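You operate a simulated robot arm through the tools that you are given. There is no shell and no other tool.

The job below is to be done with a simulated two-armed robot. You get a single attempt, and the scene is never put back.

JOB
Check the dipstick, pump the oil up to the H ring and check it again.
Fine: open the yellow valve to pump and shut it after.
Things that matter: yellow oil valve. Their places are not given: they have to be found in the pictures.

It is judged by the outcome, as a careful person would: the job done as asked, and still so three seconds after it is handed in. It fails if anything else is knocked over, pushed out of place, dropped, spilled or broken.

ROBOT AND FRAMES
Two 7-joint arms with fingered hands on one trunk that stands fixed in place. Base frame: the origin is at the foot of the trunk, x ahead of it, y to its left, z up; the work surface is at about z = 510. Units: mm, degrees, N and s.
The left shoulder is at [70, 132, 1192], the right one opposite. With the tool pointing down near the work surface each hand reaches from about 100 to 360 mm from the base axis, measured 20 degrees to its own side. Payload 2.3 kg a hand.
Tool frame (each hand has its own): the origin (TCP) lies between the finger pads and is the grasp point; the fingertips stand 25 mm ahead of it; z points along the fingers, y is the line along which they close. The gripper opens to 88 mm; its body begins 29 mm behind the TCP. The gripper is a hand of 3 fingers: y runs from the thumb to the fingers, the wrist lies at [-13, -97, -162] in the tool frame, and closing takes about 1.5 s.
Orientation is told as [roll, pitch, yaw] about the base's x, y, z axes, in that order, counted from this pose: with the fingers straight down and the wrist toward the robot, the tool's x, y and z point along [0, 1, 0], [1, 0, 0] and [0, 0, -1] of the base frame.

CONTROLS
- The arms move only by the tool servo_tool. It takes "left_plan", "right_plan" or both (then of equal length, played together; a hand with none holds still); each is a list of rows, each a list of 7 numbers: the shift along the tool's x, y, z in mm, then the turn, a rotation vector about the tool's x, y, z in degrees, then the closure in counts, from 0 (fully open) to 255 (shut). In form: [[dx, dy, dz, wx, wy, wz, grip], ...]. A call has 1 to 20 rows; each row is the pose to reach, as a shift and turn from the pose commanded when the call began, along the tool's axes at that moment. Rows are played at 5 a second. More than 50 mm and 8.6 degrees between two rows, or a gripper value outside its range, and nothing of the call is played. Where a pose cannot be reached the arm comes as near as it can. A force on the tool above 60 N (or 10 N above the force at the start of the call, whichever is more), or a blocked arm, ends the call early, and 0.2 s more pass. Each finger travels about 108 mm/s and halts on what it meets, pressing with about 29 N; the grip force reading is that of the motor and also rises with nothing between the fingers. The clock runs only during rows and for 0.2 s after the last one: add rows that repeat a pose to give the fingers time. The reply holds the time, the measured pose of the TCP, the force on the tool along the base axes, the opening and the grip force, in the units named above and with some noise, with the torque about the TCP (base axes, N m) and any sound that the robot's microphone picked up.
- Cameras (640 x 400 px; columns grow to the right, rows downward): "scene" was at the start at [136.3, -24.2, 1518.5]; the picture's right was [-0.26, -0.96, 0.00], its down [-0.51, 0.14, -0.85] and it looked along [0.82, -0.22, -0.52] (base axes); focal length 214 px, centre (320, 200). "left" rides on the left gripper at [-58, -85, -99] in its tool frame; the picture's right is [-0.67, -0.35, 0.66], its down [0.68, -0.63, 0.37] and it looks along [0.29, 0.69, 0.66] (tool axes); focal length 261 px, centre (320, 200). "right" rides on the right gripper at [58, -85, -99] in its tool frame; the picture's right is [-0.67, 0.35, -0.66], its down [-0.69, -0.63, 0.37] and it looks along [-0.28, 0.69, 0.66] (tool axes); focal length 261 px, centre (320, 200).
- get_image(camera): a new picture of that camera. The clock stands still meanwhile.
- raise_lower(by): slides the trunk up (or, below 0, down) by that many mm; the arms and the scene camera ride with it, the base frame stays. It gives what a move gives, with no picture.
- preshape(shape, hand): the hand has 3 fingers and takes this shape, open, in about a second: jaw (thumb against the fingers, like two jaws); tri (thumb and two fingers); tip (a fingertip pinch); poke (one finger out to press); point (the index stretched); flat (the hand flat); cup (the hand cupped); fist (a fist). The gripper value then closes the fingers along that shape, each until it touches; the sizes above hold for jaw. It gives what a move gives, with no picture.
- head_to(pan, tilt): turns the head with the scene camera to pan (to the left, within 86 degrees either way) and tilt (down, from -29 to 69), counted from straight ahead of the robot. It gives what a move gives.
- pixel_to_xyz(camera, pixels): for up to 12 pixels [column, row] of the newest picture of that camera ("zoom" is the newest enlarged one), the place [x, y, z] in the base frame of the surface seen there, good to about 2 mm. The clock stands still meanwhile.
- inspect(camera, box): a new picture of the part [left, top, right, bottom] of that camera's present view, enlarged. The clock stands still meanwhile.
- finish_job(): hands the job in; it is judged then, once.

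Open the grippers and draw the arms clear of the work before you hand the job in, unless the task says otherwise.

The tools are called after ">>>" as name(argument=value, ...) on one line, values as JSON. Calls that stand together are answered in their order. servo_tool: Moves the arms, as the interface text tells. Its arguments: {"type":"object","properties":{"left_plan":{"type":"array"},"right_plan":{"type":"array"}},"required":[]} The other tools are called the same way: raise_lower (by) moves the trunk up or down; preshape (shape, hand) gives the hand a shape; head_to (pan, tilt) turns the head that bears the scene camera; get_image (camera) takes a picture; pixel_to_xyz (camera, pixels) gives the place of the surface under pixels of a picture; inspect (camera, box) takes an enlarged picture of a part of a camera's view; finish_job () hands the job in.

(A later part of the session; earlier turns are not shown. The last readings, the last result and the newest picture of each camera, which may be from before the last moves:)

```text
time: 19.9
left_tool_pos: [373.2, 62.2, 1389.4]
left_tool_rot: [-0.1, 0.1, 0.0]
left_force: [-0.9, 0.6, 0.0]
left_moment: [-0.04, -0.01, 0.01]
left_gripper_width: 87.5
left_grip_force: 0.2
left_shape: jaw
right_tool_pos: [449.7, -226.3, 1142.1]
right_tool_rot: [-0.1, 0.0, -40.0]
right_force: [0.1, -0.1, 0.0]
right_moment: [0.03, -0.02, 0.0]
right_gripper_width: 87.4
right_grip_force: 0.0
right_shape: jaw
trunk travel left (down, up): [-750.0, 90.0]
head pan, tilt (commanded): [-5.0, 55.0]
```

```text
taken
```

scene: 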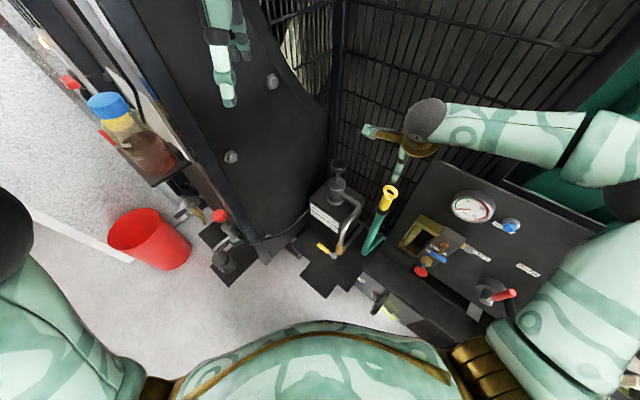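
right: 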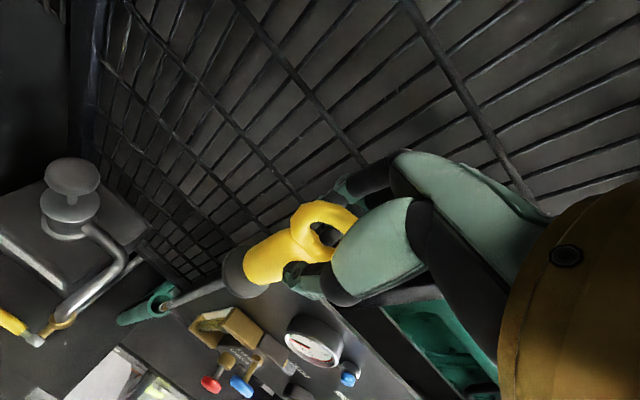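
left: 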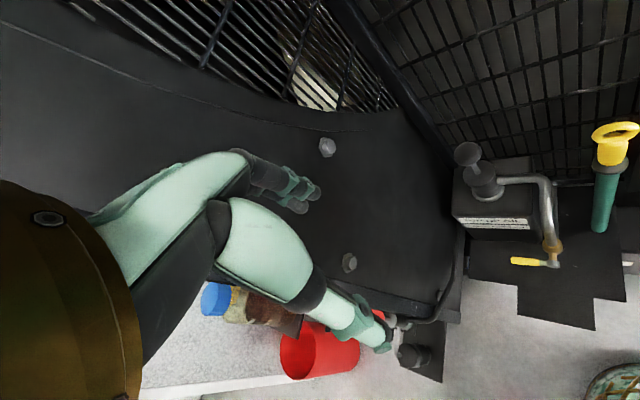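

I map the surroundings for clearances: the red bucket, the left panel's edge, the floor fittings, the control panel and gauge.

>>> pixel_to_xyz(camera="scene", pixels=[[150, 225], [215, 180], [262, 255], [300, 160], [320, 120], [225, 155], [230, 255], [218, 215], [250, 225], [110, 110], [300, 225], [265, 200]])

>>> pixel_to_xyz(camera="scene", pixels=[[437, 165], [473, 207], [440, 200], [510, 226], [420, 270], [505, 294], [400, 290], [595, 220], [330, 280], [285, 280], [432, 238], [360, 290]])

```text
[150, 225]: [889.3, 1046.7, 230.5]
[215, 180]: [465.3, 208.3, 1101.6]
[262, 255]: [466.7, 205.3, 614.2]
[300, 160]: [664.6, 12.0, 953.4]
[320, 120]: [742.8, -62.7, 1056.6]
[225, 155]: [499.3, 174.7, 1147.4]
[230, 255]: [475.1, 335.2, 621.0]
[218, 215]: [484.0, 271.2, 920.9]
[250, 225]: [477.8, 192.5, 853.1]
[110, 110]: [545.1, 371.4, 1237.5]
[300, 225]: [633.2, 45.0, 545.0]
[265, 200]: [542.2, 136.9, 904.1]
```

```text
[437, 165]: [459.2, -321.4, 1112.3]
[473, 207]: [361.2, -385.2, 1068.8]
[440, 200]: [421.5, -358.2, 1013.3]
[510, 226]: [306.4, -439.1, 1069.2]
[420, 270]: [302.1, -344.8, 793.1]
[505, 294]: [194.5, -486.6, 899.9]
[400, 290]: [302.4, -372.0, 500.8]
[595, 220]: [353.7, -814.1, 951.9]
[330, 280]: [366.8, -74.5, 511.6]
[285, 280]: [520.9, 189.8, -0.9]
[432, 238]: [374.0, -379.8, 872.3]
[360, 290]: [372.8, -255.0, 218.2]
```

The left panel lies on the plane x+y≈676 and the mesh on x−y≈866; the control panel's top edge is near (459,-321,1112). Since lowering the trunk would carry the right elbow over that panel, I measure the right arm's points.

>>> pixel_to_xyz(camera="scene", pixels=[[500, 130], [560, 140], [610, 130], [590, 180], [630, 190], [600, 270], [560, 330], [230, 60], [20, 260], [60, 330], [540, 300], [555, 270]])

```text
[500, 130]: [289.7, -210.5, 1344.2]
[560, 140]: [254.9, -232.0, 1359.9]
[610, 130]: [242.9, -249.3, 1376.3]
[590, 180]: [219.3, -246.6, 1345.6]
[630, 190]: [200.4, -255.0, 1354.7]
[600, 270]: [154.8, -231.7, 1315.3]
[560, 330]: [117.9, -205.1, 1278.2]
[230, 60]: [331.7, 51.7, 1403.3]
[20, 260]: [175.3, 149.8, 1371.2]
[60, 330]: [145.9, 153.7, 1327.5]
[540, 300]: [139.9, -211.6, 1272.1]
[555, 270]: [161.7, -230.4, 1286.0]
```

The right elbow is at about (210,-260,1340), well clear of the panel. I park the right hand high and back at about (345,-240,1400) so that I can lower the trunk for the valve.

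>>> servo_tool(right_plan=[[0, 0, -32, 0, 0, -5, 0], [-11, -10, -64, 0, 0, -10, 0], [-22, -20, -97, 0, 0, -15, 0], [-33, -30, -129, 0, 0, -20, 0], [-44, -40, -161, 0, 0, -25, 0], [-55, -50, -193, 0, 0, -30, 0], [-66, -60, -226, 0, 0, -35, 0], [-78, -71, -258, 0, 0, -40, 0], [-78, -71, -258, 0, 0, -40, 0]])

>>> preshape(hand="left", shape="poke")

>>> get_image(camera="left")

>>> get_image(camera="scene")

```text
time: 21.9
left_tool_pos: [373.9, 62.7, 1391.5]
left_tool_rot: [0.0, 0.0, 0.1]
left_force: [-0.7, 0.2, 0.0]
left_moment: [-0.04, -0.02, 0.0]
left_gripper_width: 87.6
left_grip_force: 0.0
left_shape: jaw
right_tool_pos: [346.7, -239.9, 1400.4]
right_tool_rot: [0.0, 0.0, 0.0]
right_force: [0.1, -0.4, 0.0]
right_moment: [0.0, 0.02, 0.0]
right_gripper_width: 87.9
right_grip_force: 0.1
right_shape: jaw
trunk travel left (down, up): [-750.0, 90.0]
head pan, tilt (commanded): [-5.0, 55.0]
```

```text
time: 22.8
left_tool_pos: [373.9, 62.4, 1390.6]
left_tool_rot: [-0.1, 0.0, 0.0]
left_force: [0.1, -0.7, 0.1]
left_moment: [0.0, -0.03, 0.01]
left_gripper_width: 0.0
left_grip_force: 0.1
left_shape: poke
right_tool_pos: [346.2, -239.7, 1399.4]
right_tool_rot: [-0.1, 0.1, -0.1]
right_force: [0.0, 0.1, 0.5]
right_moment: [-0.01, 0.0, -0.05]
right_gripper_width: 87.8
right_grip_force: 0.0
right_shape: jaw
trunk travel left (down, up): [-750.0, 90.0]
head pan, tilt (commanded): [-5.0, 55.0]
```

```text
taken
```

left: 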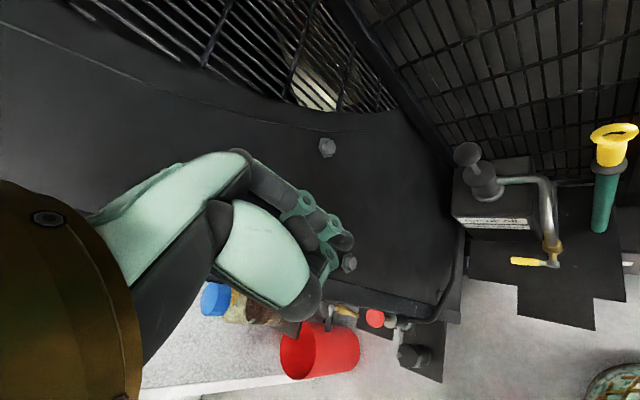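

```text
taken
```

scene: 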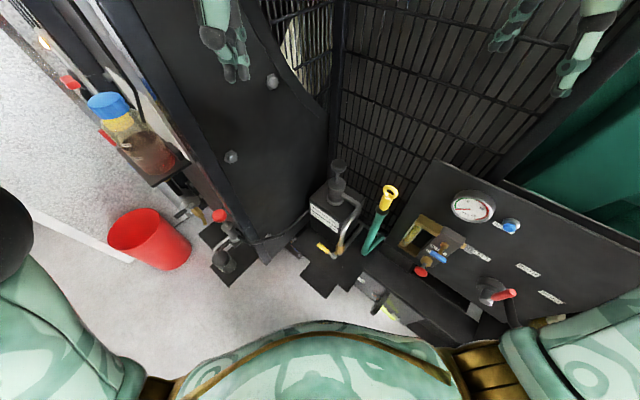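

The left hand has taken the poke shape around (330,240) in its own camera. I zoom in on it to see which finger sticks out.

>>> inspect(camera="left", box=[190, 130, 390, 330])

>>> inspect(camera="scene", box=[190, 0, 270, 90])

```text
2.00 times, centred on (290, 230) of left
```

zoom: 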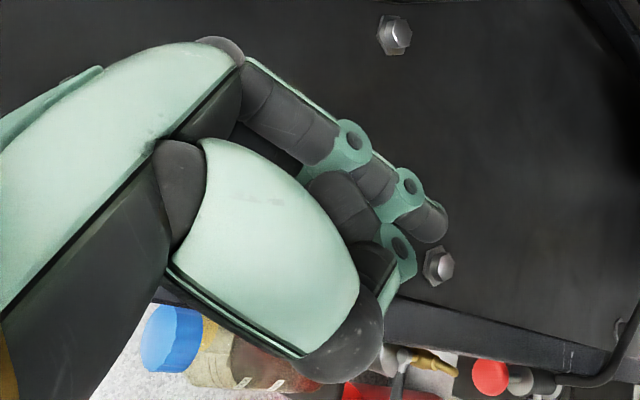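

```text
4.44 times, centred on (230, 45) of scene
```

zoom: 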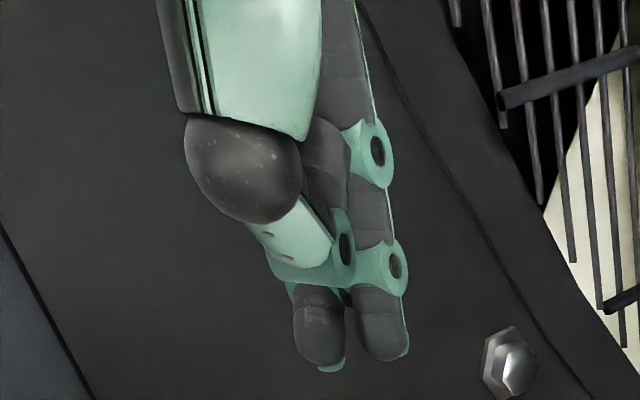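

Two fingertips show at zoom (318,345) and (383,340) with the thumb tucked. I measure where they lie relative to the TCP (374,62,1391).

>>> pixel_to_xyz(camera="zoom", pixels=[[318, 350], [385, 345], [318, 305], [370, 250], [245, 180], [300, 240], [345, 240], [320, 270], [385, 310], [375, 150]])

```text
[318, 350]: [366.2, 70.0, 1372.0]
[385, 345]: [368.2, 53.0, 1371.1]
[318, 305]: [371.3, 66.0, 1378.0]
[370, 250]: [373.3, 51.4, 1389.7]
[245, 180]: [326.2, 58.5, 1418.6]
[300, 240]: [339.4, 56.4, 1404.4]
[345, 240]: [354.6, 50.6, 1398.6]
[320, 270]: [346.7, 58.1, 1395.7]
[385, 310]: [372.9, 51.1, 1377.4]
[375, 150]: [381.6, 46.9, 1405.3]
```

In poke the thumb is tucked under the fingers, which gives little advantage; gripping the lever from above in the jaw shape lets it pivot between the pads. I set the left hand back to jaw and measure the pump box's faces around the valve.

>>> preshape(hand="left", shape="jaw")

>>> inspect(camera="scene", box=[296, 180, 376, 280])

```text
time: 23.7
left_tool_pos: [371.8, 62.9, 1389.3]
left_tool_rot: [-0.1, 0.0, 0.1]
left_force: [-0.2, -0.1, -0.1]
left_moment: [0.01, 0.01, 0.03]
left_gripper_width: 88.1
left_grip_force: 0.0
left_shape: jaw
right_tool_pos: [346.7, -239.9, 1400.5]
right_tool_rot: [-0.1, 0.0, 0.0]
right_force: [0.2, -0.3, 0.0]
right_moment: [0.03, -0.01, 0.0]
right_gripper_width: 87.7
right_grip_force: 0.0
right_shape: jaw
trunk travel left (down, up): [-750.0, 90.0]
head pan, tilt (commanded): [-5.0, 55.0]
```

```text
4.00 times, centred on (336, 230) of scene
```

zoom: 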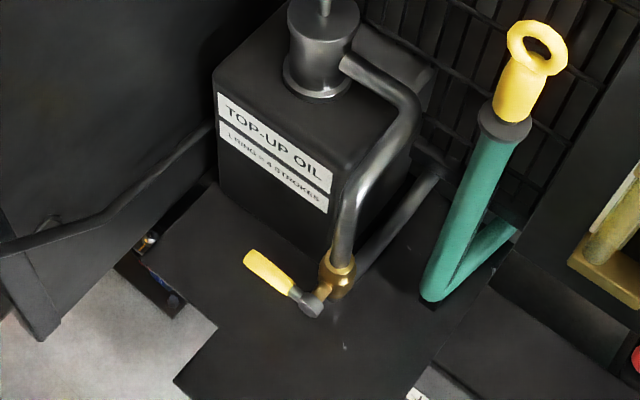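

I sample the label face's corners, the box's lower edge, the plate edges and the wall pipe at left.

>>> pixel_to_xyz(camera="zoom", pixels=[[222, 95], [330, 178], [325, 205], [225, 180], [312, 245], [260, 70], [340, 120], [415, 60], [180, 220], [180, 380], [250, 330], [100, 220]])

```text
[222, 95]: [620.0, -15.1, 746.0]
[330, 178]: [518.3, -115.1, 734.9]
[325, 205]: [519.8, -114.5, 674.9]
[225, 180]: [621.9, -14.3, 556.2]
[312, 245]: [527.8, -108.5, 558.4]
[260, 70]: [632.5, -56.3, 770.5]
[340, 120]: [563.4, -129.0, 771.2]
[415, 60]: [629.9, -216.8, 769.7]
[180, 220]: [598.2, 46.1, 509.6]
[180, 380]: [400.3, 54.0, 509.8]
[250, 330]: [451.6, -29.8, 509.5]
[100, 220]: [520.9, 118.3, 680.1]
```

The label face is on x−y≈634 and the lever plane on x−y≈524, so there are 78 mm between them, while the vertical pipe passes only about 28 mm from the lever plane. A slim pushing finger beats a bulky grip here, so I look at the 'point' and 'flat' shapes.

>>> preshape(hand="left", shape="point")

>>> inspect(camera="left", box=[190, 130, 390, 330])

>>> inspect(camera="scene", box=[190, 0, 270, 90])

>>> pixel_to_xyz(camera="zoom", pixels=[[318, 350], [385, 345], [318, 305], [370, 250], [245, 180], [300, 240]])

>>> preshape(hand="left", shape="flat")

>>> inspect(camera="left", box=[190, 130, 390, 330])

>>> inspect(camera="scene", box=[190, 0, 270, 90])

```text
time: 24.6
left_tool_pos: [372.8, 60.9, 1389.8]
left_tool_rot: [0.0, -0.1, -0.1]
left_force: [0.0, -0.3, 1.0]
left_moment: [0.01, 0.01, -0.01]
left_gripper_width: 80.6
left_grip_force: 0.0
left_shape: point
right_tool_pos: [344.9, -240.9, 1400.1]
right_tool_rot: [0.1, -0.1, 0.0]
right_force: [0.2, 0.3, 0.0]
right_moment: [-0.02, -0.01, 0.0]
right_gripper_width: 87.7
right_grip_force: 0.0
right_shape: jaw
trunk travel left (down, up): [-750.0, 90.0]
head pan, tilt (commanded): [-5.0, 55.0]
```

```text
2.00 times, centred on (290, 230) of left
```

zoom: 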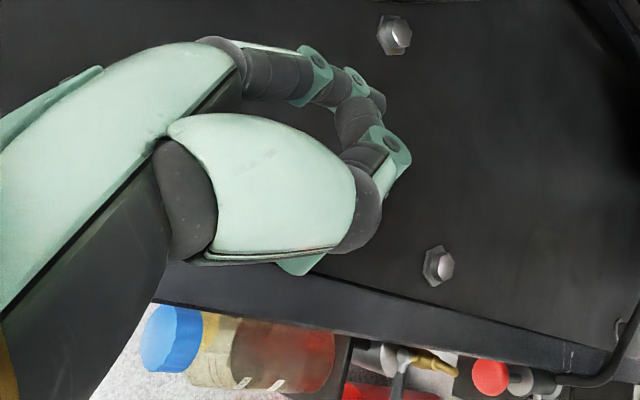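

```text
4.44 times, centred on (230, 45) of scene
```

zoom: 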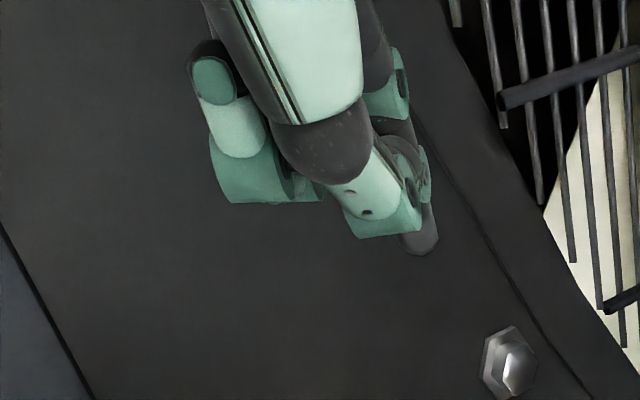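

```text
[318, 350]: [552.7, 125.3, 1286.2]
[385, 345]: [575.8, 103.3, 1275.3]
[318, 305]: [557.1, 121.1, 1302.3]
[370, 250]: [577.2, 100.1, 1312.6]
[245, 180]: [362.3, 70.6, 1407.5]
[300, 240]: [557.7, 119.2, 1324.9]
```

```text
time: 25.5
left_tool_pos: [373.2, 61.9, 1390.6]
left_tool_rot: [0.0, 0.1, 0.1]
left_force: [0.1, 0.4, -1.0]
left_moment: [0.0, 0.01, 0.0]
left_gripper_width: 80.4
left_grip_force: 0.1
left_shape: flat
right_tool_pos: [345.1, -240.3, 1400.1]
right_tool_rot: [0.0, 0.0, 0.0]
right_force: [-0.2, 0.1, -0.1]
right_moment: [0.01, 0.03, 0.01]
right_gripper_width: 87.7
right_grip_force: 0.0
right_shape: jaw
trunk travel left (down, up): [-750.0, 90.0]
head pan, tilt (commanded): [-5.0, 55.0]
```

```text
2.00 times, centred on (290, 230) of left
```

zoom: 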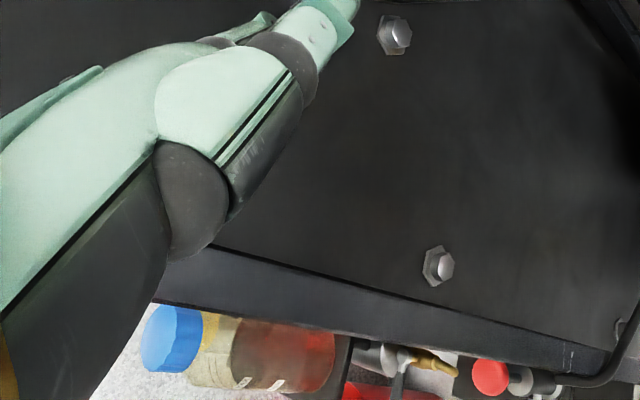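

```text
4.44 times, centred on (230, 45) of scene
```

zoom: 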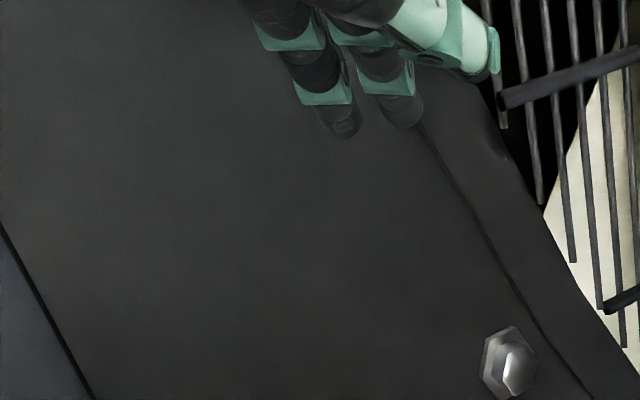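

Neither shape is ideal; a closed jaw (thumb meeting the fingers) makes a symmetric blunt pusher usable from every side. I set the left hand back to jaw and lower the trunk 250 mm; the right hand will stay at z≈1150, above everything.

>>> preshape(hand="left", shape="jaw")

>>> raise_lower(by=-250)

>>> get_image(camera="scene")

```text
time: 26.4
left_tool_pos: [373.3, 62.2, 1390.4]
left_tool_rot: [0.0, 0.0, 0.1]
left_force: [0.4, 0.0, 0.5]
left_moment: [0.01, 0.0, 0.02]
left_gripper_width: 88.0
left_grip_force: 0.0
left_shape: jaw
right_tool_pos: [345.6, -241.5, 1399.2]
right_tool_rot: [0.1, 0.0, 0.0]
right_force: [-0.3, -0.3, -0.4]
right_moment: [0.03, -0.01, 0.0]
right_gripper_width: 87.5
right_grip_force: 0.1
right_shape: jaw
trunk travel left (down, up): [-750.0, 90.0]
head pan, tilt (commanded): [-5.0, 55.0]
```

```text
time: 28.9
left_tool_pos: [372.9, 62.5, 1140.3]
left_tool_rot: [0.0, -0.1, 0.0]
left_force: [-0.7, 0.3, 0.4]
left_moment: [0.04, -0.03, -0.03]
left_gripper_width: 87.8
left_grip_force: 0.2
left_shape: jaw
right_tool_pos: [345.7, -239.5, 1150.2]
right_tool_rot: [-0.1, -0.1, 0.0]
right_force: [-0.6, -0.2, 0.6]
right_moment: [0.02, 0.02, 0.01]
right_gripper_width: 87.6
right_grip_force: 0.1
right_shape: jaw
trunk travel left (down, up): [-500.0, 340.0]
head pan, tilt (commanded): [-5.0, 55.0]
```

```text
taken
```

scene: 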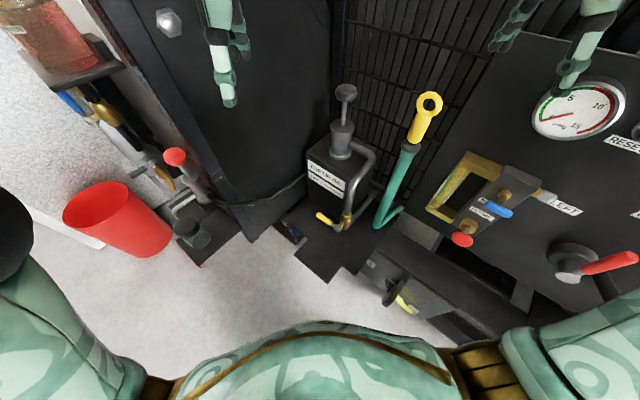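

The trunk is down 250 mm with both hands clear. I zoom in on the valve to re-measure it from the nearer viewpoint.

>>> inspect(camera="scene", box=[305, 190, 375, 250])

```text
6.67 times, centred on (340, 220) of scene
```

zoom: 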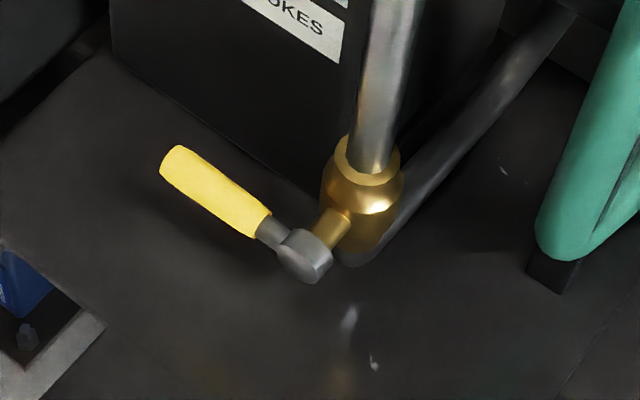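

I measure the lever's handle ends, hub and the brass stem in this zoom.

>>> pixel_to_xyz(camera="zoom", pixels=[[165, 165], [185, 152], [185, 185], [215, 175], [215, 205], [255, 215], [262, 228], [290, 255], [310, 270], [330, 228], [360, 205], [380, 100]])

```text
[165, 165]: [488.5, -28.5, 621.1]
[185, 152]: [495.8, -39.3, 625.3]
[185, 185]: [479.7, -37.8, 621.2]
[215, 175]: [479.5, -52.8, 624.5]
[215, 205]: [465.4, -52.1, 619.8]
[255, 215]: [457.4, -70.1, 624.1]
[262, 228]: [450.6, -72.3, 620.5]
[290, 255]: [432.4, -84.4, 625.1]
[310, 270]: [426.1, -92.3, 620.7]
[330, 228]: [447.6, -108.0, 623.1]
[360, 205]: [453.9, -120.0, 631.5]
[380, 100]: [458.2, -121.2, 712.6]
```

The lever axis runs from a pivot near (435,-92,617) to its tip near (490,-34,617). I close the left hand into a beak and bring it to about (400,40,850), yawed -48° to face along the valve stem.

>>> servo_tool(left_plan=[[-3, 3, 36, 0, 0, 6, 60], [-6, 7, 72, 0, 0, 12, 120], [-8, 10, 109, 0, 0, 18, 180], [-11, 14, 145, 0, 0, 24, 255], [-14, 17, 181, 0, 0, 30, 255], [-17, 20, 218, 0, 0, 36, 255], [-19, 24, 254, 0, 0, 42, 255], [-22, 27, 290, 0, 0, 48, 255], [-22, 27, 290, 0, 0, 48, 255]])

>>> get_image(camera="left")

>>> get_image(camera="scene")

```text
time: 30.9
left_tool_pos: [400.9, 40.5, 850.7]
left_tool_rot: [0.0, -0.1, -48.0]
left_force: [-0.4, 0.2, -0.8]
left_moment: [-0.04, 0.01, -0.02]
left_gripper_width: 0.1
left_grip_force: 28.4
left_shape: jaw
right_tool_pos: [347.1, -240.7, 1149.5]
right_tool_rot: [-0.1, 0.0, 0.0]
right_force: [-0.4, 0.2, -0.3]
right_moment: [-0.02, 0.01, 0.0]
right_gripper_width: 87.8
right_grip_force: 0.1
right_shape: jaw
trunk travel left (down, up): [-500.0, 340.0]
head pan, tilt (commanded): [-5.0, 55.0]
```

```text
taken
```

left: 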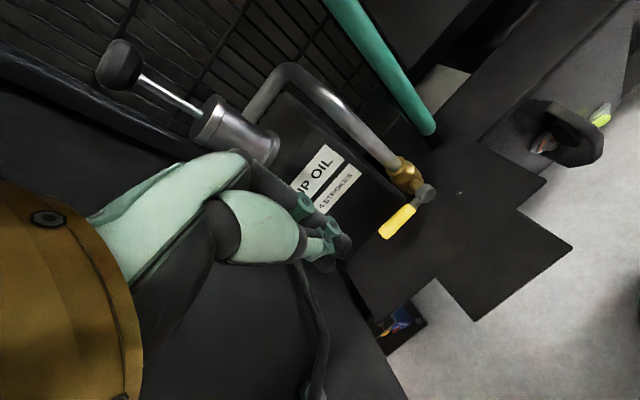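

```text
taken
```

scene: 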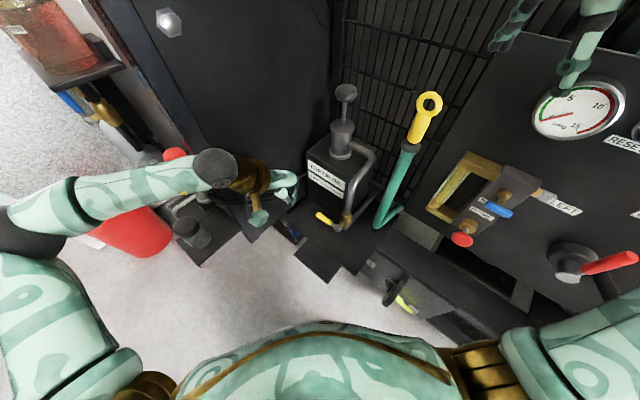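

The left hand is in place, forming a closed beak, and the lever is seen at (400,215) in its camera. I now pitch it by -50° and lower it to a standoff at (418,20,653), outside the lever along the stem line.

>>> servo_tool(left_plan=[[0, 3, 25, -6.25, 0, 0, 255], [0, 7, 50, -12.5, 0, 0, 255], [0, 10, 75, -18.75, 0, 0, 255], [0, 13, 100, -25, 0, 0, 255], [0, 17, 125, -31.25, 0, 0, 255], [0, 20, 150, -37.5, 0, 0, 255], [0, 24, 175, -43.75, 0, 0, 255], [0, 27, 197, -50, 0, 0, 255], [0, 27, 197, -50, 0, 0, 255]])

>>> get_image(camera="left")

>>> get_image(camera="scene")

```text
time: 33.0
left_tool_pos: [418.9, 20.8, 654.2]
left_tool_rot: [0.0, -50.1, -47.8]
left_force: [0.0, -0.5, 0.4]
left_moment: [0.01, 0.01, 0.03]
left_gripper_width: 0.0
left_grip_force: 28.8
left_shape: jaw
right_tool_pos: [345.9, -239.1, 1150.3]
right_tool_rot: [0.1, -0.1, 0.0]
right_force: [0.4, -0.2, -1.0]
right_moment: [-0.02, 0.03, -0.01]
right_gripper_width: 87.4
right_grip_force: 0.2
right_shape: jaw
trunk travel left (down, up): [-500.0, 340.0]
head pan, tilt (commanded): [-5.0, 55.0]
```

```text
taken
```

left: 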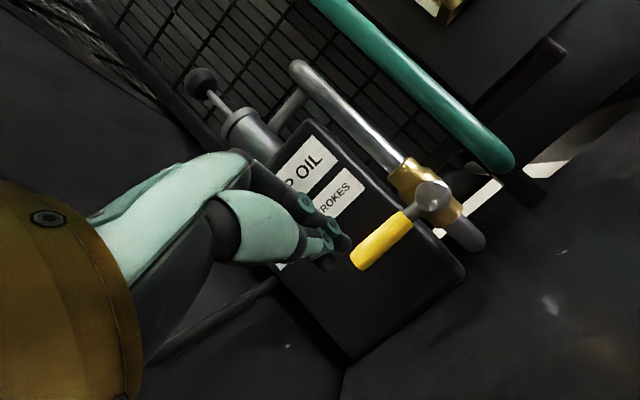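

```text
taken
```

scene: 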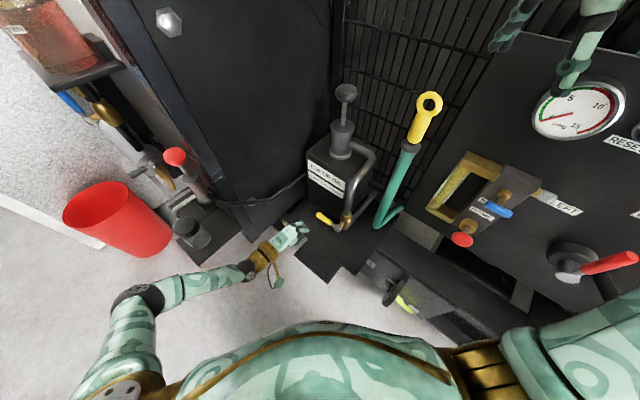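

The hand is exactly at the standoff. I zoom in on the beak and lever to measure the finger thickness and their relative position.

>>> inspect(camera="scene", box=[240, 190, 360, 290])

>>> inspect(camera="left", box=[200, 140, 480, 310])

>>> pixel_to_xyz(camera="zoom", pixels=[[330, 265], [300, 270], [285, 240], [230, 200], [240, 250], [215, 265], [375, 280], [430, 230], [460, 205], [490, 165], [540, 140], [345, 240]])

```text
4.00 times, centred on (300, 240) of scene
```

zoom: 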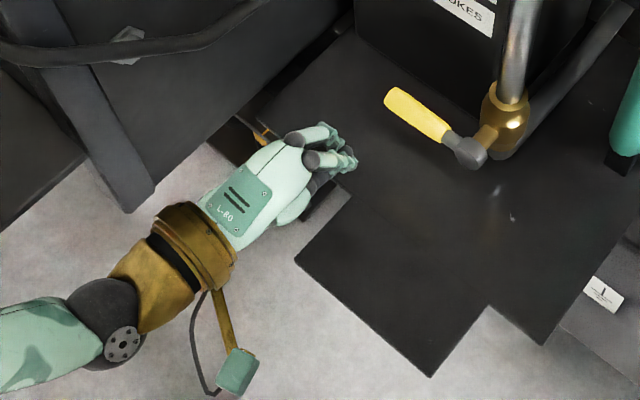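

```text
2.29 times, centred on (340, 225) of left
```

zoom: 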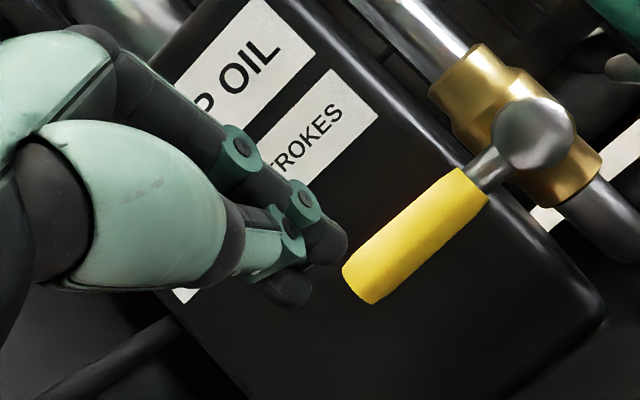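

```text
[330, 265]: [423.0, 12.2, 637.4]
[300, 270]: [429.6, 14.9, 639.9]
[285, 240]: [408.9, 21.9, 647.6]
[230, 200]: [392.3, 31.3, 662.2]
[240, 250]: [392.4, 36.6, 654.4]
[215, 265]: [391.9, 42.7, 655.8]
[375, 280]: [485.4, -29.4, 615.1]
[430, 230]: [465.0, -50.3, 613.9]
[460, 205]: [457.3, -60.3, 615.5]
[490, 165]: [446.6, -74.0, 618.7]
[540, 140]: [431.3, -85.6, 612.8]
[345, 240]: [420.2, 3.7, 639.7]
```

The beak's tips are about 18–20 mm ahead of the TCP and the lever axis is at x−y≈526, z≈617. I slide the hand 80 mm along its pointing direction so the fingertips pass just beneath the handle.

>>> servo_tool(left_plan=[[0, -2, 20, 0, 0, 0, 255], [0, -2, 40, 0, 0, 0, 255], [0, -2, 55, 0, 0, 0, 255], [0, -2, 68, 0, 0, 0, 255], [0, -2, 80, 0, 0, 0, 255], [0, -2, 80, 0, 0, 0, 255]])

>>> inspect(camera="scene", box=[260, 180, 380, 280])

>>> inspect(camera="left", box=[200, 140, 480, 310])

```text
time: 34.4
left_tool_pos: [458.4, -25.4, 601.7]
left_tool_rot: [0.1, -50.1, -47.9]
left_force: [0.7, 0.5, -0.5]
left_moment: [-0.02, 0.02, -0.02]
left_gripper_width: 0.0
left_grip_force: 28.9
left_shape: jaw
right_tool_pos: [346.0, -240.6, 1149.2]
right_tool_rot: [-0.1, 0.0, 0.0]
right_force: [0.0, 0.2, -0.1]
right_moment: [-0.03, 0.0, -0.01]
right_gripper_width: 87.8
right_grip_force: 0.1
right_shape: jaw
trunk travel left (down, up): [-500.0, 340.0]
head pan, tilt (commanded): [-5.0, 55.0]
```

```text
4.00 times, centred on (320, 230) of scene
```

zoom: 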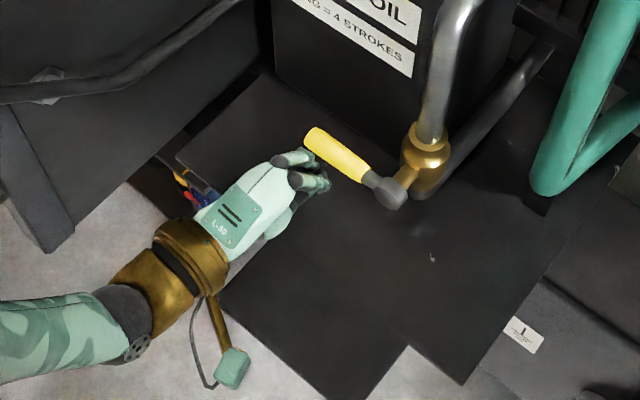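

```text
2.29 times, centred on (340, 225) of left
```

zoom: 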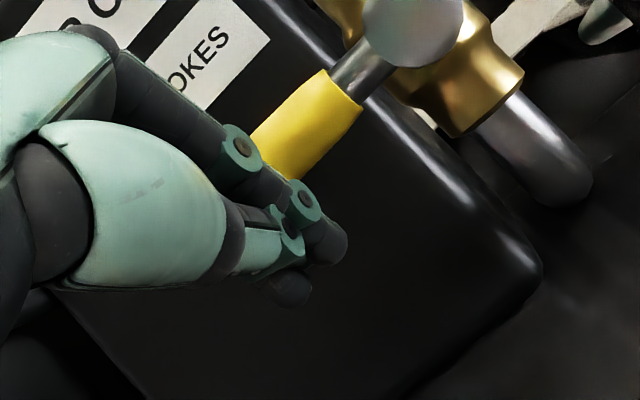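

The fingertips are just under the handle. I push gently up along the lever's arc (about the first 15°) and watch the force to learn whether it opens upward.

>>> servo_tool(left_plan=[[0, 3, 2, 0, 0, 0, 255], [0, 6, 2, 0, 0, 0, 255], [1.2, 10, -1.5, 0, 0, 0, 255], [2.3, 14.4, -4.9, 0, 0, 0, 255], [2.6, 18.5, -8, 0, 0, 0, 255], [2.6, 18.5, -8, 0, 0, 0, 255]])

>>> inspect(camera="scene", box=[260, 180, 380, 280])

>>> inspect(camera="left", box=[200, 140, 480, 310])

```text
time: 35.8
left_tool_pos: [464.0, -27.3, 621.2]
left_tool_rot: [0.0, -50.0, -48.0]
left_force: [-4.8, 2.1, -2.0]
left_moment: [0.02, 0.01, -0.04]
left_gripper_width: 0.0
left_grip_force: 28.7
left_shape: jaw
right_tool_pos: [344.7, -239.5, 1152.1]
right_tool_rot: [0.0, 0.1, 0.0]
right_force: [0.0, -0.2, 0.2]
right_moment: [0.03, -0.01, 0.03]
right_gripper_width: 87.9
right_grip_force: 0.3
right_shape: jaw
trunk travel left (down, up): [-500.0, 340.0]
head pan, tilt (commanded): [-5.0, 55.0]
```

```text
4.00 times, centred on (320, 230) of scene
```

zoom: 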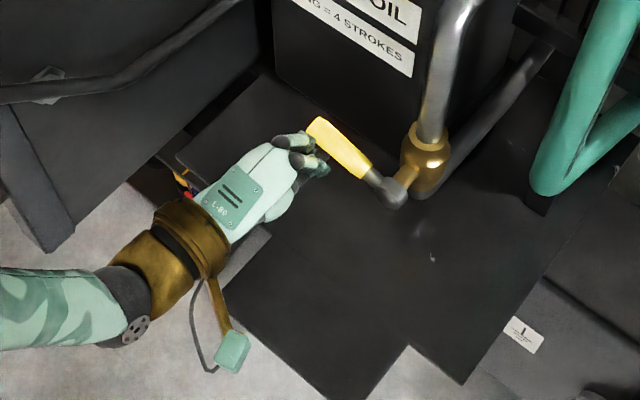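

```text
2.29 times, centred on (340, 225) of left
```

zoom: 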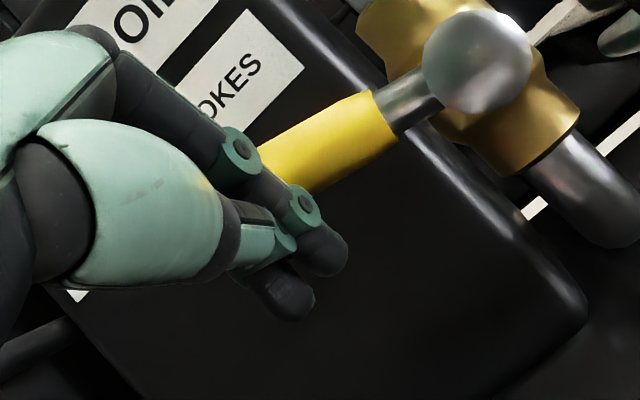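

The lever has visibly turned upward with only about 5 N of force. I measure its present angle from the scene view.

>>> inspect(camera="scene", box=[325, 195, 375, 240])

>>> pixel_to_xyz(camera="zoom", pixels=[[130, 120], [150, 140], [170, 165], [190, 180], [210, 200], [230, 215], [260, 240], [285, 265]])

```text
8.89 times, centred on (350, 218) of scene
```

zoom: 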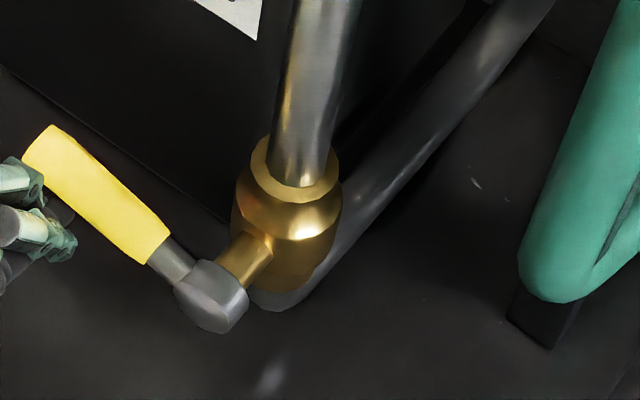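

```text
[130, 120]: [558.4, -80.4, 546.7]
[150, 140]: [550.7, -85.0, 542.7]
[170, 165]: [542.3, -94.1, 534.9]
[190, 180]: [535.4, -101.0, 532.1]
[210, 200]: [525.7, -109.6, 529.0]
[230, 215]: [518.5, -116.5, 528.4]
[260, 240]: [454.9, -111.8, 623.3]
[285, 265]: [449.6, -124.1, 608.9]
```

My samples missed the lever; I take them along the yellow handle at zoom (50,150)–(145,240) instead.

>>> pixel_to_xyz(camera="zoom", pixels=[[50, 150], [75, 175], [100, 198], [125, 222], [145, 240], [170, 260], [200, 285], [210, 310], [45, 135], [20, 215]])

```text
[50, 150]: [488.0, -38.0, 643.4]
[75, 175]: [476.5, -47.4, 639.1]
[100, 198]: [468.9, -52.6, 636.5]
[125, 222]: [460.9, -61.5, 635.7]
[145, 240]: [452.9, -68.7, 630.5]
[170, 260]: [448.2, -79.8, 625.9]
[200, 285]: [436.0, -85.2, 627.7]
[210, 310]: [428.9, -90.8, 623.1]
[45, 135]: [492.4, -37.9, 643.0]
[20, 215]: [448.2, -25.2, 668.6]
```

The handle is now at z≈639 at r≈55, about 15° up, so it opens upward freely. I continue the sweep to about 60°.

>>> servo_tool(left_plan=[[0.1, 6, -5, 0, 0, 0, 255], [-0.9, 12.6, -9.9, 0, 0, 0, 255], [-2.8, 18.7, -14, 0, 0, 0, 255], [-5.2, 24.8, -18.2, 0, 0, 0, 255], [-8.5, 30.7, -21.5, 0, 0, 0, 255], [-12.3, 36.5, -24.5, 0, 0, 0, 255], [-12.3, 36.5, -24.5, 0, 0, 0, 255]])

>>> inspect(camera="scene", box=[270, 160, 390, 260])

>>> inspect(camera="left", box=[200, 100, 480, 310])

```text
time: 37.4
left_tool_pos: [459.7, -38.3, 664.4]
left_tool_rot: [0.0, -50.1, -48.0]
left_force: [-1.3, 2.0, -2.3]
left_moment: [0.04, -0.01, -0.04]
left_gripper_width: 0.3
left_grip_force: 29.4
left_shape: jaw
right_tool_pos: [346.2, -238.9, 1150.2]
right_tool_rot: [0.0, 0.0, 0.0]
right_force: [-0.2, -0.4, -0.5]
right_moment: [0.01, 0.02, -0.02]
right_gripper_width: 87.5
right_grip_force: 0.0
right_shape: jaw
trunk travel left (down, up): [-500.0, 340.0]
head pan, tilt (commanded): [-5.0, 55.0]
```

```text
4.00 times, centred on (330, 210) of scene
```

zoom: 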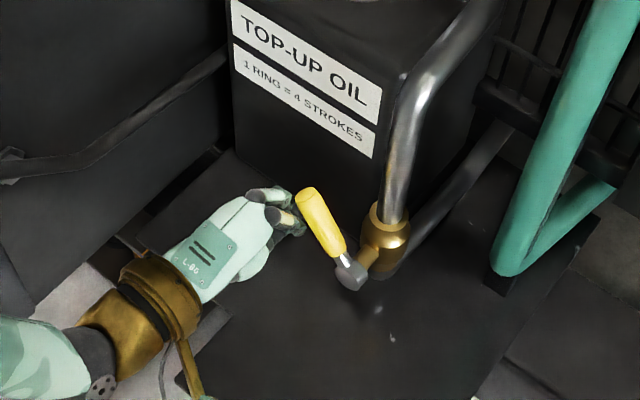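

```text
1.90 times, centred on (340, 205) of left
```

zoom: 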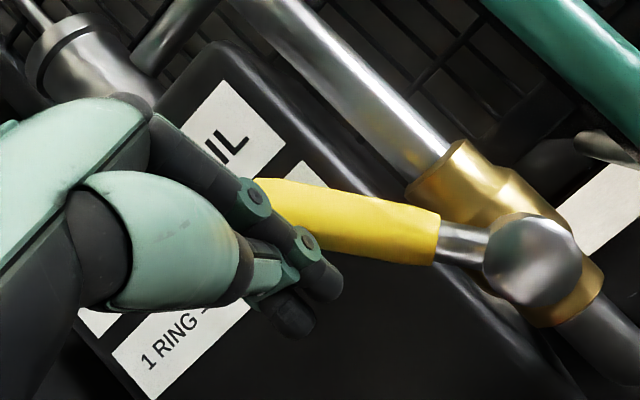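

The lever is at about 55–60° with light force. I sweep on toward vertical.

>>> servo_tool(left_plan=[[-5, 6, -2, 0, 0, 0, 255], [-10.3, 11.8, -4, 0, 0, 0, 255], [-17, 17.5, -5, 0, 0, 0, 255], [-24.3, 22.5, -5.4, 0, 0, 0, 255], [-24.3, 22.5, -5.4, 0, 0, 0, 255]])

>>> inspect(camera="scene", box=[270, 160, 390, 260])

>>> inspect(camera="left", box=[200, 100, 480, 310])

```text
time: 38.5
left_tool_pos: [448.1, -63.1, 683.9]
left_tool_rot: [0.0, -50.1, -48.1]
left_force: [-0.5, 2.4, 0.2]
left_moment: [0.0, -0.02, -0.02]
left_gripper_width: 0.1
left_grip_force: 28.8
left_shape: jaw
right_tool_pos: [345.9, -240.3, 1150.3]
right_tool_rot: [0.0, 0.0, 0.1]
right_force: [0.1, -0.1, 0.5]
right_moment: [0.0, 0.0, 0.0]
right_gripper_width: 87.6
right_grip_force: 0.0
right_shape: jaw
trunk travel left (down, up): [-500.0, 340.0]
head pan, tilt (commanded): [-5.0, 55.0]
```

```text
4.00 times, centred on (330, 210) of scene
```

zoom: 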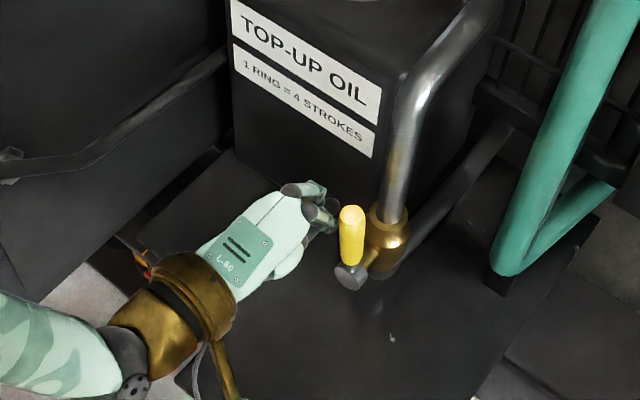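

```text
1.90 times, centred on (340, 205) of left
```

zoom: 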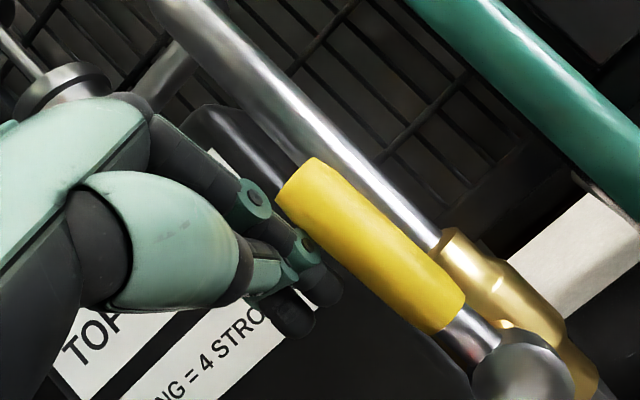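

The lever now looks parallel to the pipe (both at about 42° in the left view). I push 6 mm further in small steps to feel for the stop.

>>> servo_tool(left_plan=[[-2, 0, 0, 0, 0, 0, 255], [-4, 0, 0, 0, 0, 0, 255], [-6, 0, 0, 0, 0, 0, 255], [-6, 0, 0, 0, 0, 0, 255]])

>>> inspect(camera="left", box=[200, 100, 480, 310])

>>> inspect(camera="scene", box=[320, 190, 380, 245])

>>> pixel_to_xyz(camera="zoom", pixels=[[240, 140], [240, 180], [245, 220], [250, 250], [250, 290]])

```text
time: 39.5
left_tool_pos: [442.6, -67.3, 684.2]
left_tool_rot: [-0.2, -50.1, -47.9]
left_force: [1.9, 3.8, 1.3]
left_moment: [0.02, 0.0, 0.05]
left_gripper_width: 0.0
left_grip_force: 28.9
left_shape: jaw
right_tool_pos: [346.6, -240.5, 1151.1]
right_tool_rot: [0.0, 0.0, 0.1]
right_force: [-0.4, 0.0, 0.6]
right_moment: [-0.01, 0.01, -0.01]
right_gripper_width: 87.6
right_grip_force: 0.0
right_shape: jaw
trunk travel left (down, up): [-500.0, 340.0]
head pan, tilt (commanded): [-5.0, 55.0]
```

```text
1.90 times, centred on (340, 205) of left
```

zoom: 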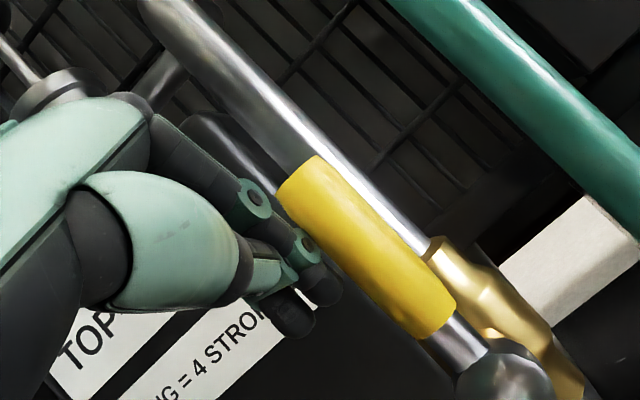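

```text
7.27 times, centred on (350, 218) of scene
```

zoom: 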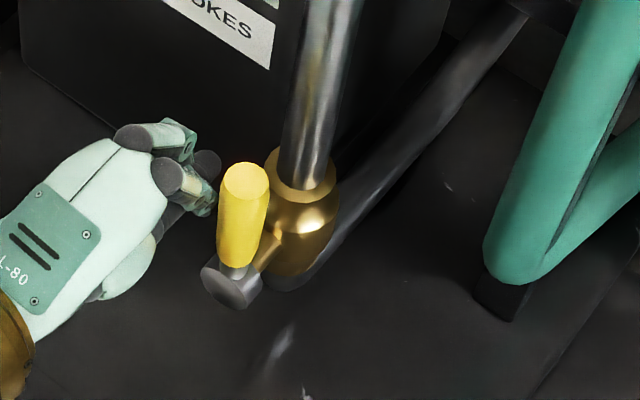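

```text
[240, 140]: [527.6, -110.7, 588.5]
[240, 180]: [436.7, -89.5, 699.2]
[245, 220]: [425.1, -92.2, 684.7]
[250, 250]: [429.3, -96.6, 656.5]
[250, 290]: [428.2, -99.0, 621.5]
```

The force is still small (about 4 N), so I check the lever's true angle by sampling along its front face and along the pipe in the left camera.

>>> inspect(camera="left", box=[300, 150, 470, 320])

>>> pixel_to_xyz(camera="zoom", pixels=[[130, 80], [180, 130], [230, 180], [270, 220], [310, 265], [350, 310], [60, 100], [200, 190], [400, 250], [330, 330], [230, 80], [160, 20]])

```text
2.35 times, centred on (385, 235) of left
```

zoom: 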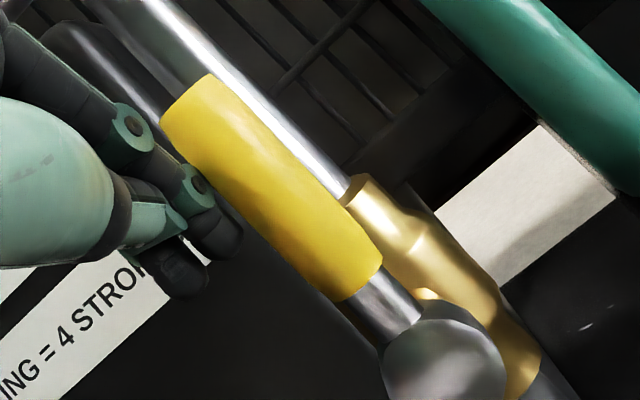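

```text
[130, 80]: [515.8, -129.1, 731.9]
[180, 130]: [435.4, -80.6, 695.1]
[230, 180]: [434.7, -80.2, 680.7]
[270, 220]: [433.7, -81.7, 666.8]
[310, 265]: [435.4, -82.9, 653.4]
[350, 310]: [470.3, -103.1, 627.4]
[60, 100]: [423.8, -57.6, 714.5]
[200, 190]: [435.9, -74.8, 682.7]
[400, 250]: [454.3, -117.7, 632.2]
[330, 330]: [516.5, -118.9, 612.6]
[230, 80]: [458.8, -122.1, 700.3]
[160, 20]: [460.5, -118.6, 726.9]
```

The lever surface runs nearly vertical (x+y changes by only about 2 mm over 42 mm), so it is within about 2° of fully open. I push 4 mm more to feel for the end stop.

>>> servo_tool(left_plan=[[-1.5, 0, 0, 0, 0, 0, 255], [-3, 0, 0, 0, 0, 0, 255], [-4, 0, 0, 0, 0, 0, 255], [-4, 0, 0, 0, 0, 0, 255]])

>>> inspect(camera="left", box=[300, 150, 470, 320])

```text
time: 40.5
left_tool_pos: [442.7, -66.2, 683.7]
left_tool_rot: [-0.3, -50.2, -47.7]
left_force: [13.0, 13.8, 4.5]
left_moment: [0.03, -0.14, 0.22]
left_gripper_width: 0.0
left_grip_force: 29.4
left_shape: jaw
right_tool_pos: [348.9, -237.4, 1151.1]
right_tool_rot: [-0.2, 0.1, 0.0]
right_force: [0.2, -0.6, -0.3]
right_moment: [-0.01, 0.02, -0.01]
right_gripper_width: 87.6
right_grip_force: 0.1
right_shape: jaw
trunk travel left (down, up): [-500.0, 340.0]
head pan, tilt (commanded): [-5.0, 55.0]
```

```text
2.35 times, centred on (385, 235) of left
```

zoom: 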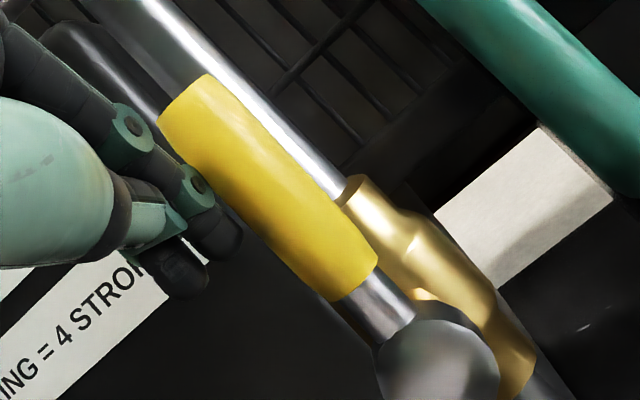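

The hand met a firm stop (about 19 N with no further motion), so the valve is fully open. I ease off to the side and draw the left hand back along its pointing direction.

>>> servo_tool(left_plan=[[4, 0, 0, 0, 0, 0, 255], [10, 0, 0, 0, 0, 0, 255], [16, 0, 0, 0, 0, 0, 255], [16, 0, -15, 0, 0, 0, 255], [16, 0, -35, 0, 0, 0, 255], [16, 0, -60, 0, 0, 0, 255], [16, 0, -80, 0, 0, 0, 255], [16, 0, -80, 0, 0, 0, 255]])

>>> get_image(camera="scene")

>>> inspect(camera="scene", box=[320, 190, 380, 245])

```text
time: 42.4
left_tool_pos: [410.5, -13.0, 736.0]
left_tool_rot: [0.0, -50.0, -47.9]
left_force: [0.2, -0.1, -0.1]
left_moment: [-0.01, 0.01, -0.04]
left_gripper_width: 0.0
left_grip_force: 28.9
left_shape: jaw
right_tool_pos: [346.1, -239.4, 1149.7]
right_tool_rot: [0.0, 0.1, 0.0]
right_force: [-0.2, 0.6, 0.4]
right_moment: [-0.02, 0.01, -0.01]
right_gripper_width: 87.6
right_grip_force: 0.1
right_shape: jaw
trunk travel left (down, up): [-500.0, 340.0]
head pan, tilt (commanded): [-5.0, 55.0]
```

```text
taken
```

scene: 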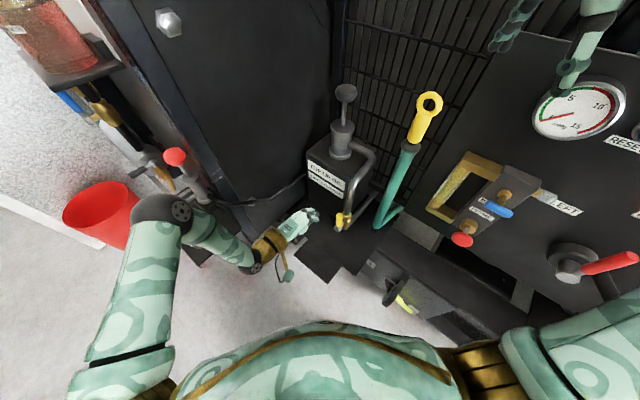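

```text
7.27 times, centred on (350, 218) of scene
```

zoom: 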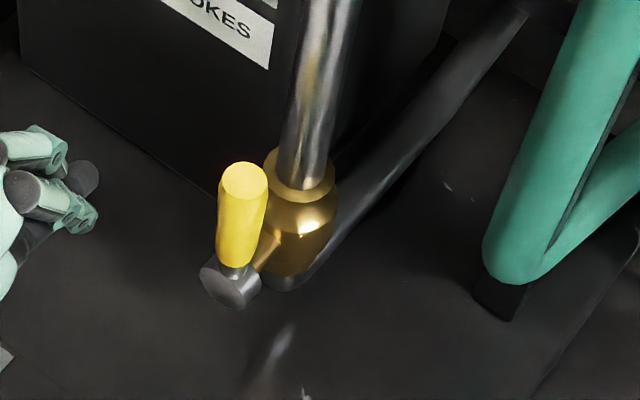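

The lever stands upright on its own, parallel to the pipe, so the valve is open. I raise the trunk 150 mm so the right arm can reach over the pump knob comfortably.

>>> raise_lower(by=150)

>>> servo_tool(right_plan=[[15, 34, 15, 0, 0, 0, 0], [30, 68, 30, 0, 0, 0, 0], [45, 102, 45, 0, 0, 0, 0], [60, 136, 60, 0, 0, 0, 0], [77, 170, 75, 0, 0, 0, 0], [94, 204, 100, 0, 0, 0, 0], [110, 237, 130, 0, 0, 0, 0], [126, 271, 165, 0, 0, 0, 0], [126, 271, 200, 0, 0, 0, 0], [126, 271, 230, 0, 0, 0, 0], [126, 271, 230, 0, 0, 0, 0]])

>>> get_image(camera="scene")

>>> get_image(camera="right")

```text
time: 44.1
left_tool_pos: [411.0, -12.7, 886.1]
left_tool_rot: [0.0, -50.0, -47.9]
left_force: [0.2, -0.5, -0.2]
left_moment: [0.0, -0.02, 0.02]
left_gripper_width: 0.4
left_grip_force: 28.9
left_shape: jaw
right_tool_pos: [346.3, -240.3, 1299.9]
right_tool_rot: [0.0, 0.0, -0.1]
right_force: [-0.3, 0.5, 0.3]
right_moment: [-0.01, 0.02, -0.01]
right_gripper_width: 87.6
right_grip_force: 0.0
right_shape: jaw
trunk travel left (down, up): [-650.0, 190.0]
head pan, tilt (commanded): [-5.0, 55.0]
```

```text
refused: row 8 steps farther than a row can; nothing moved
```

```text
taken
```

scene: 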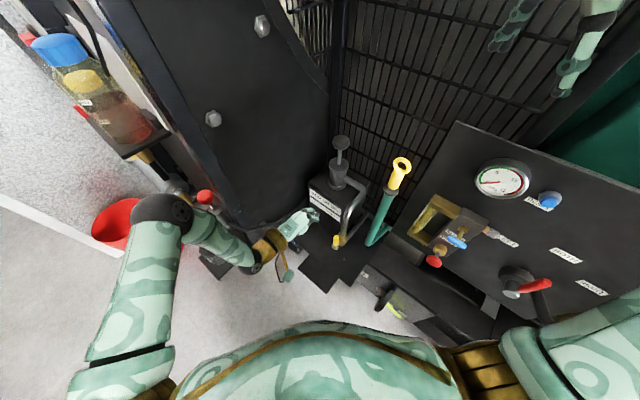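

```text
taken
```

right: 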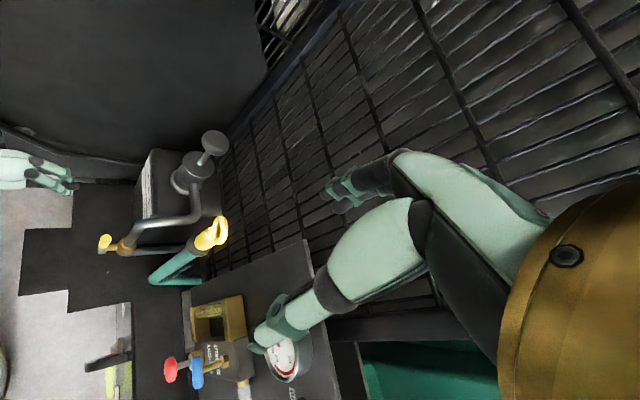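

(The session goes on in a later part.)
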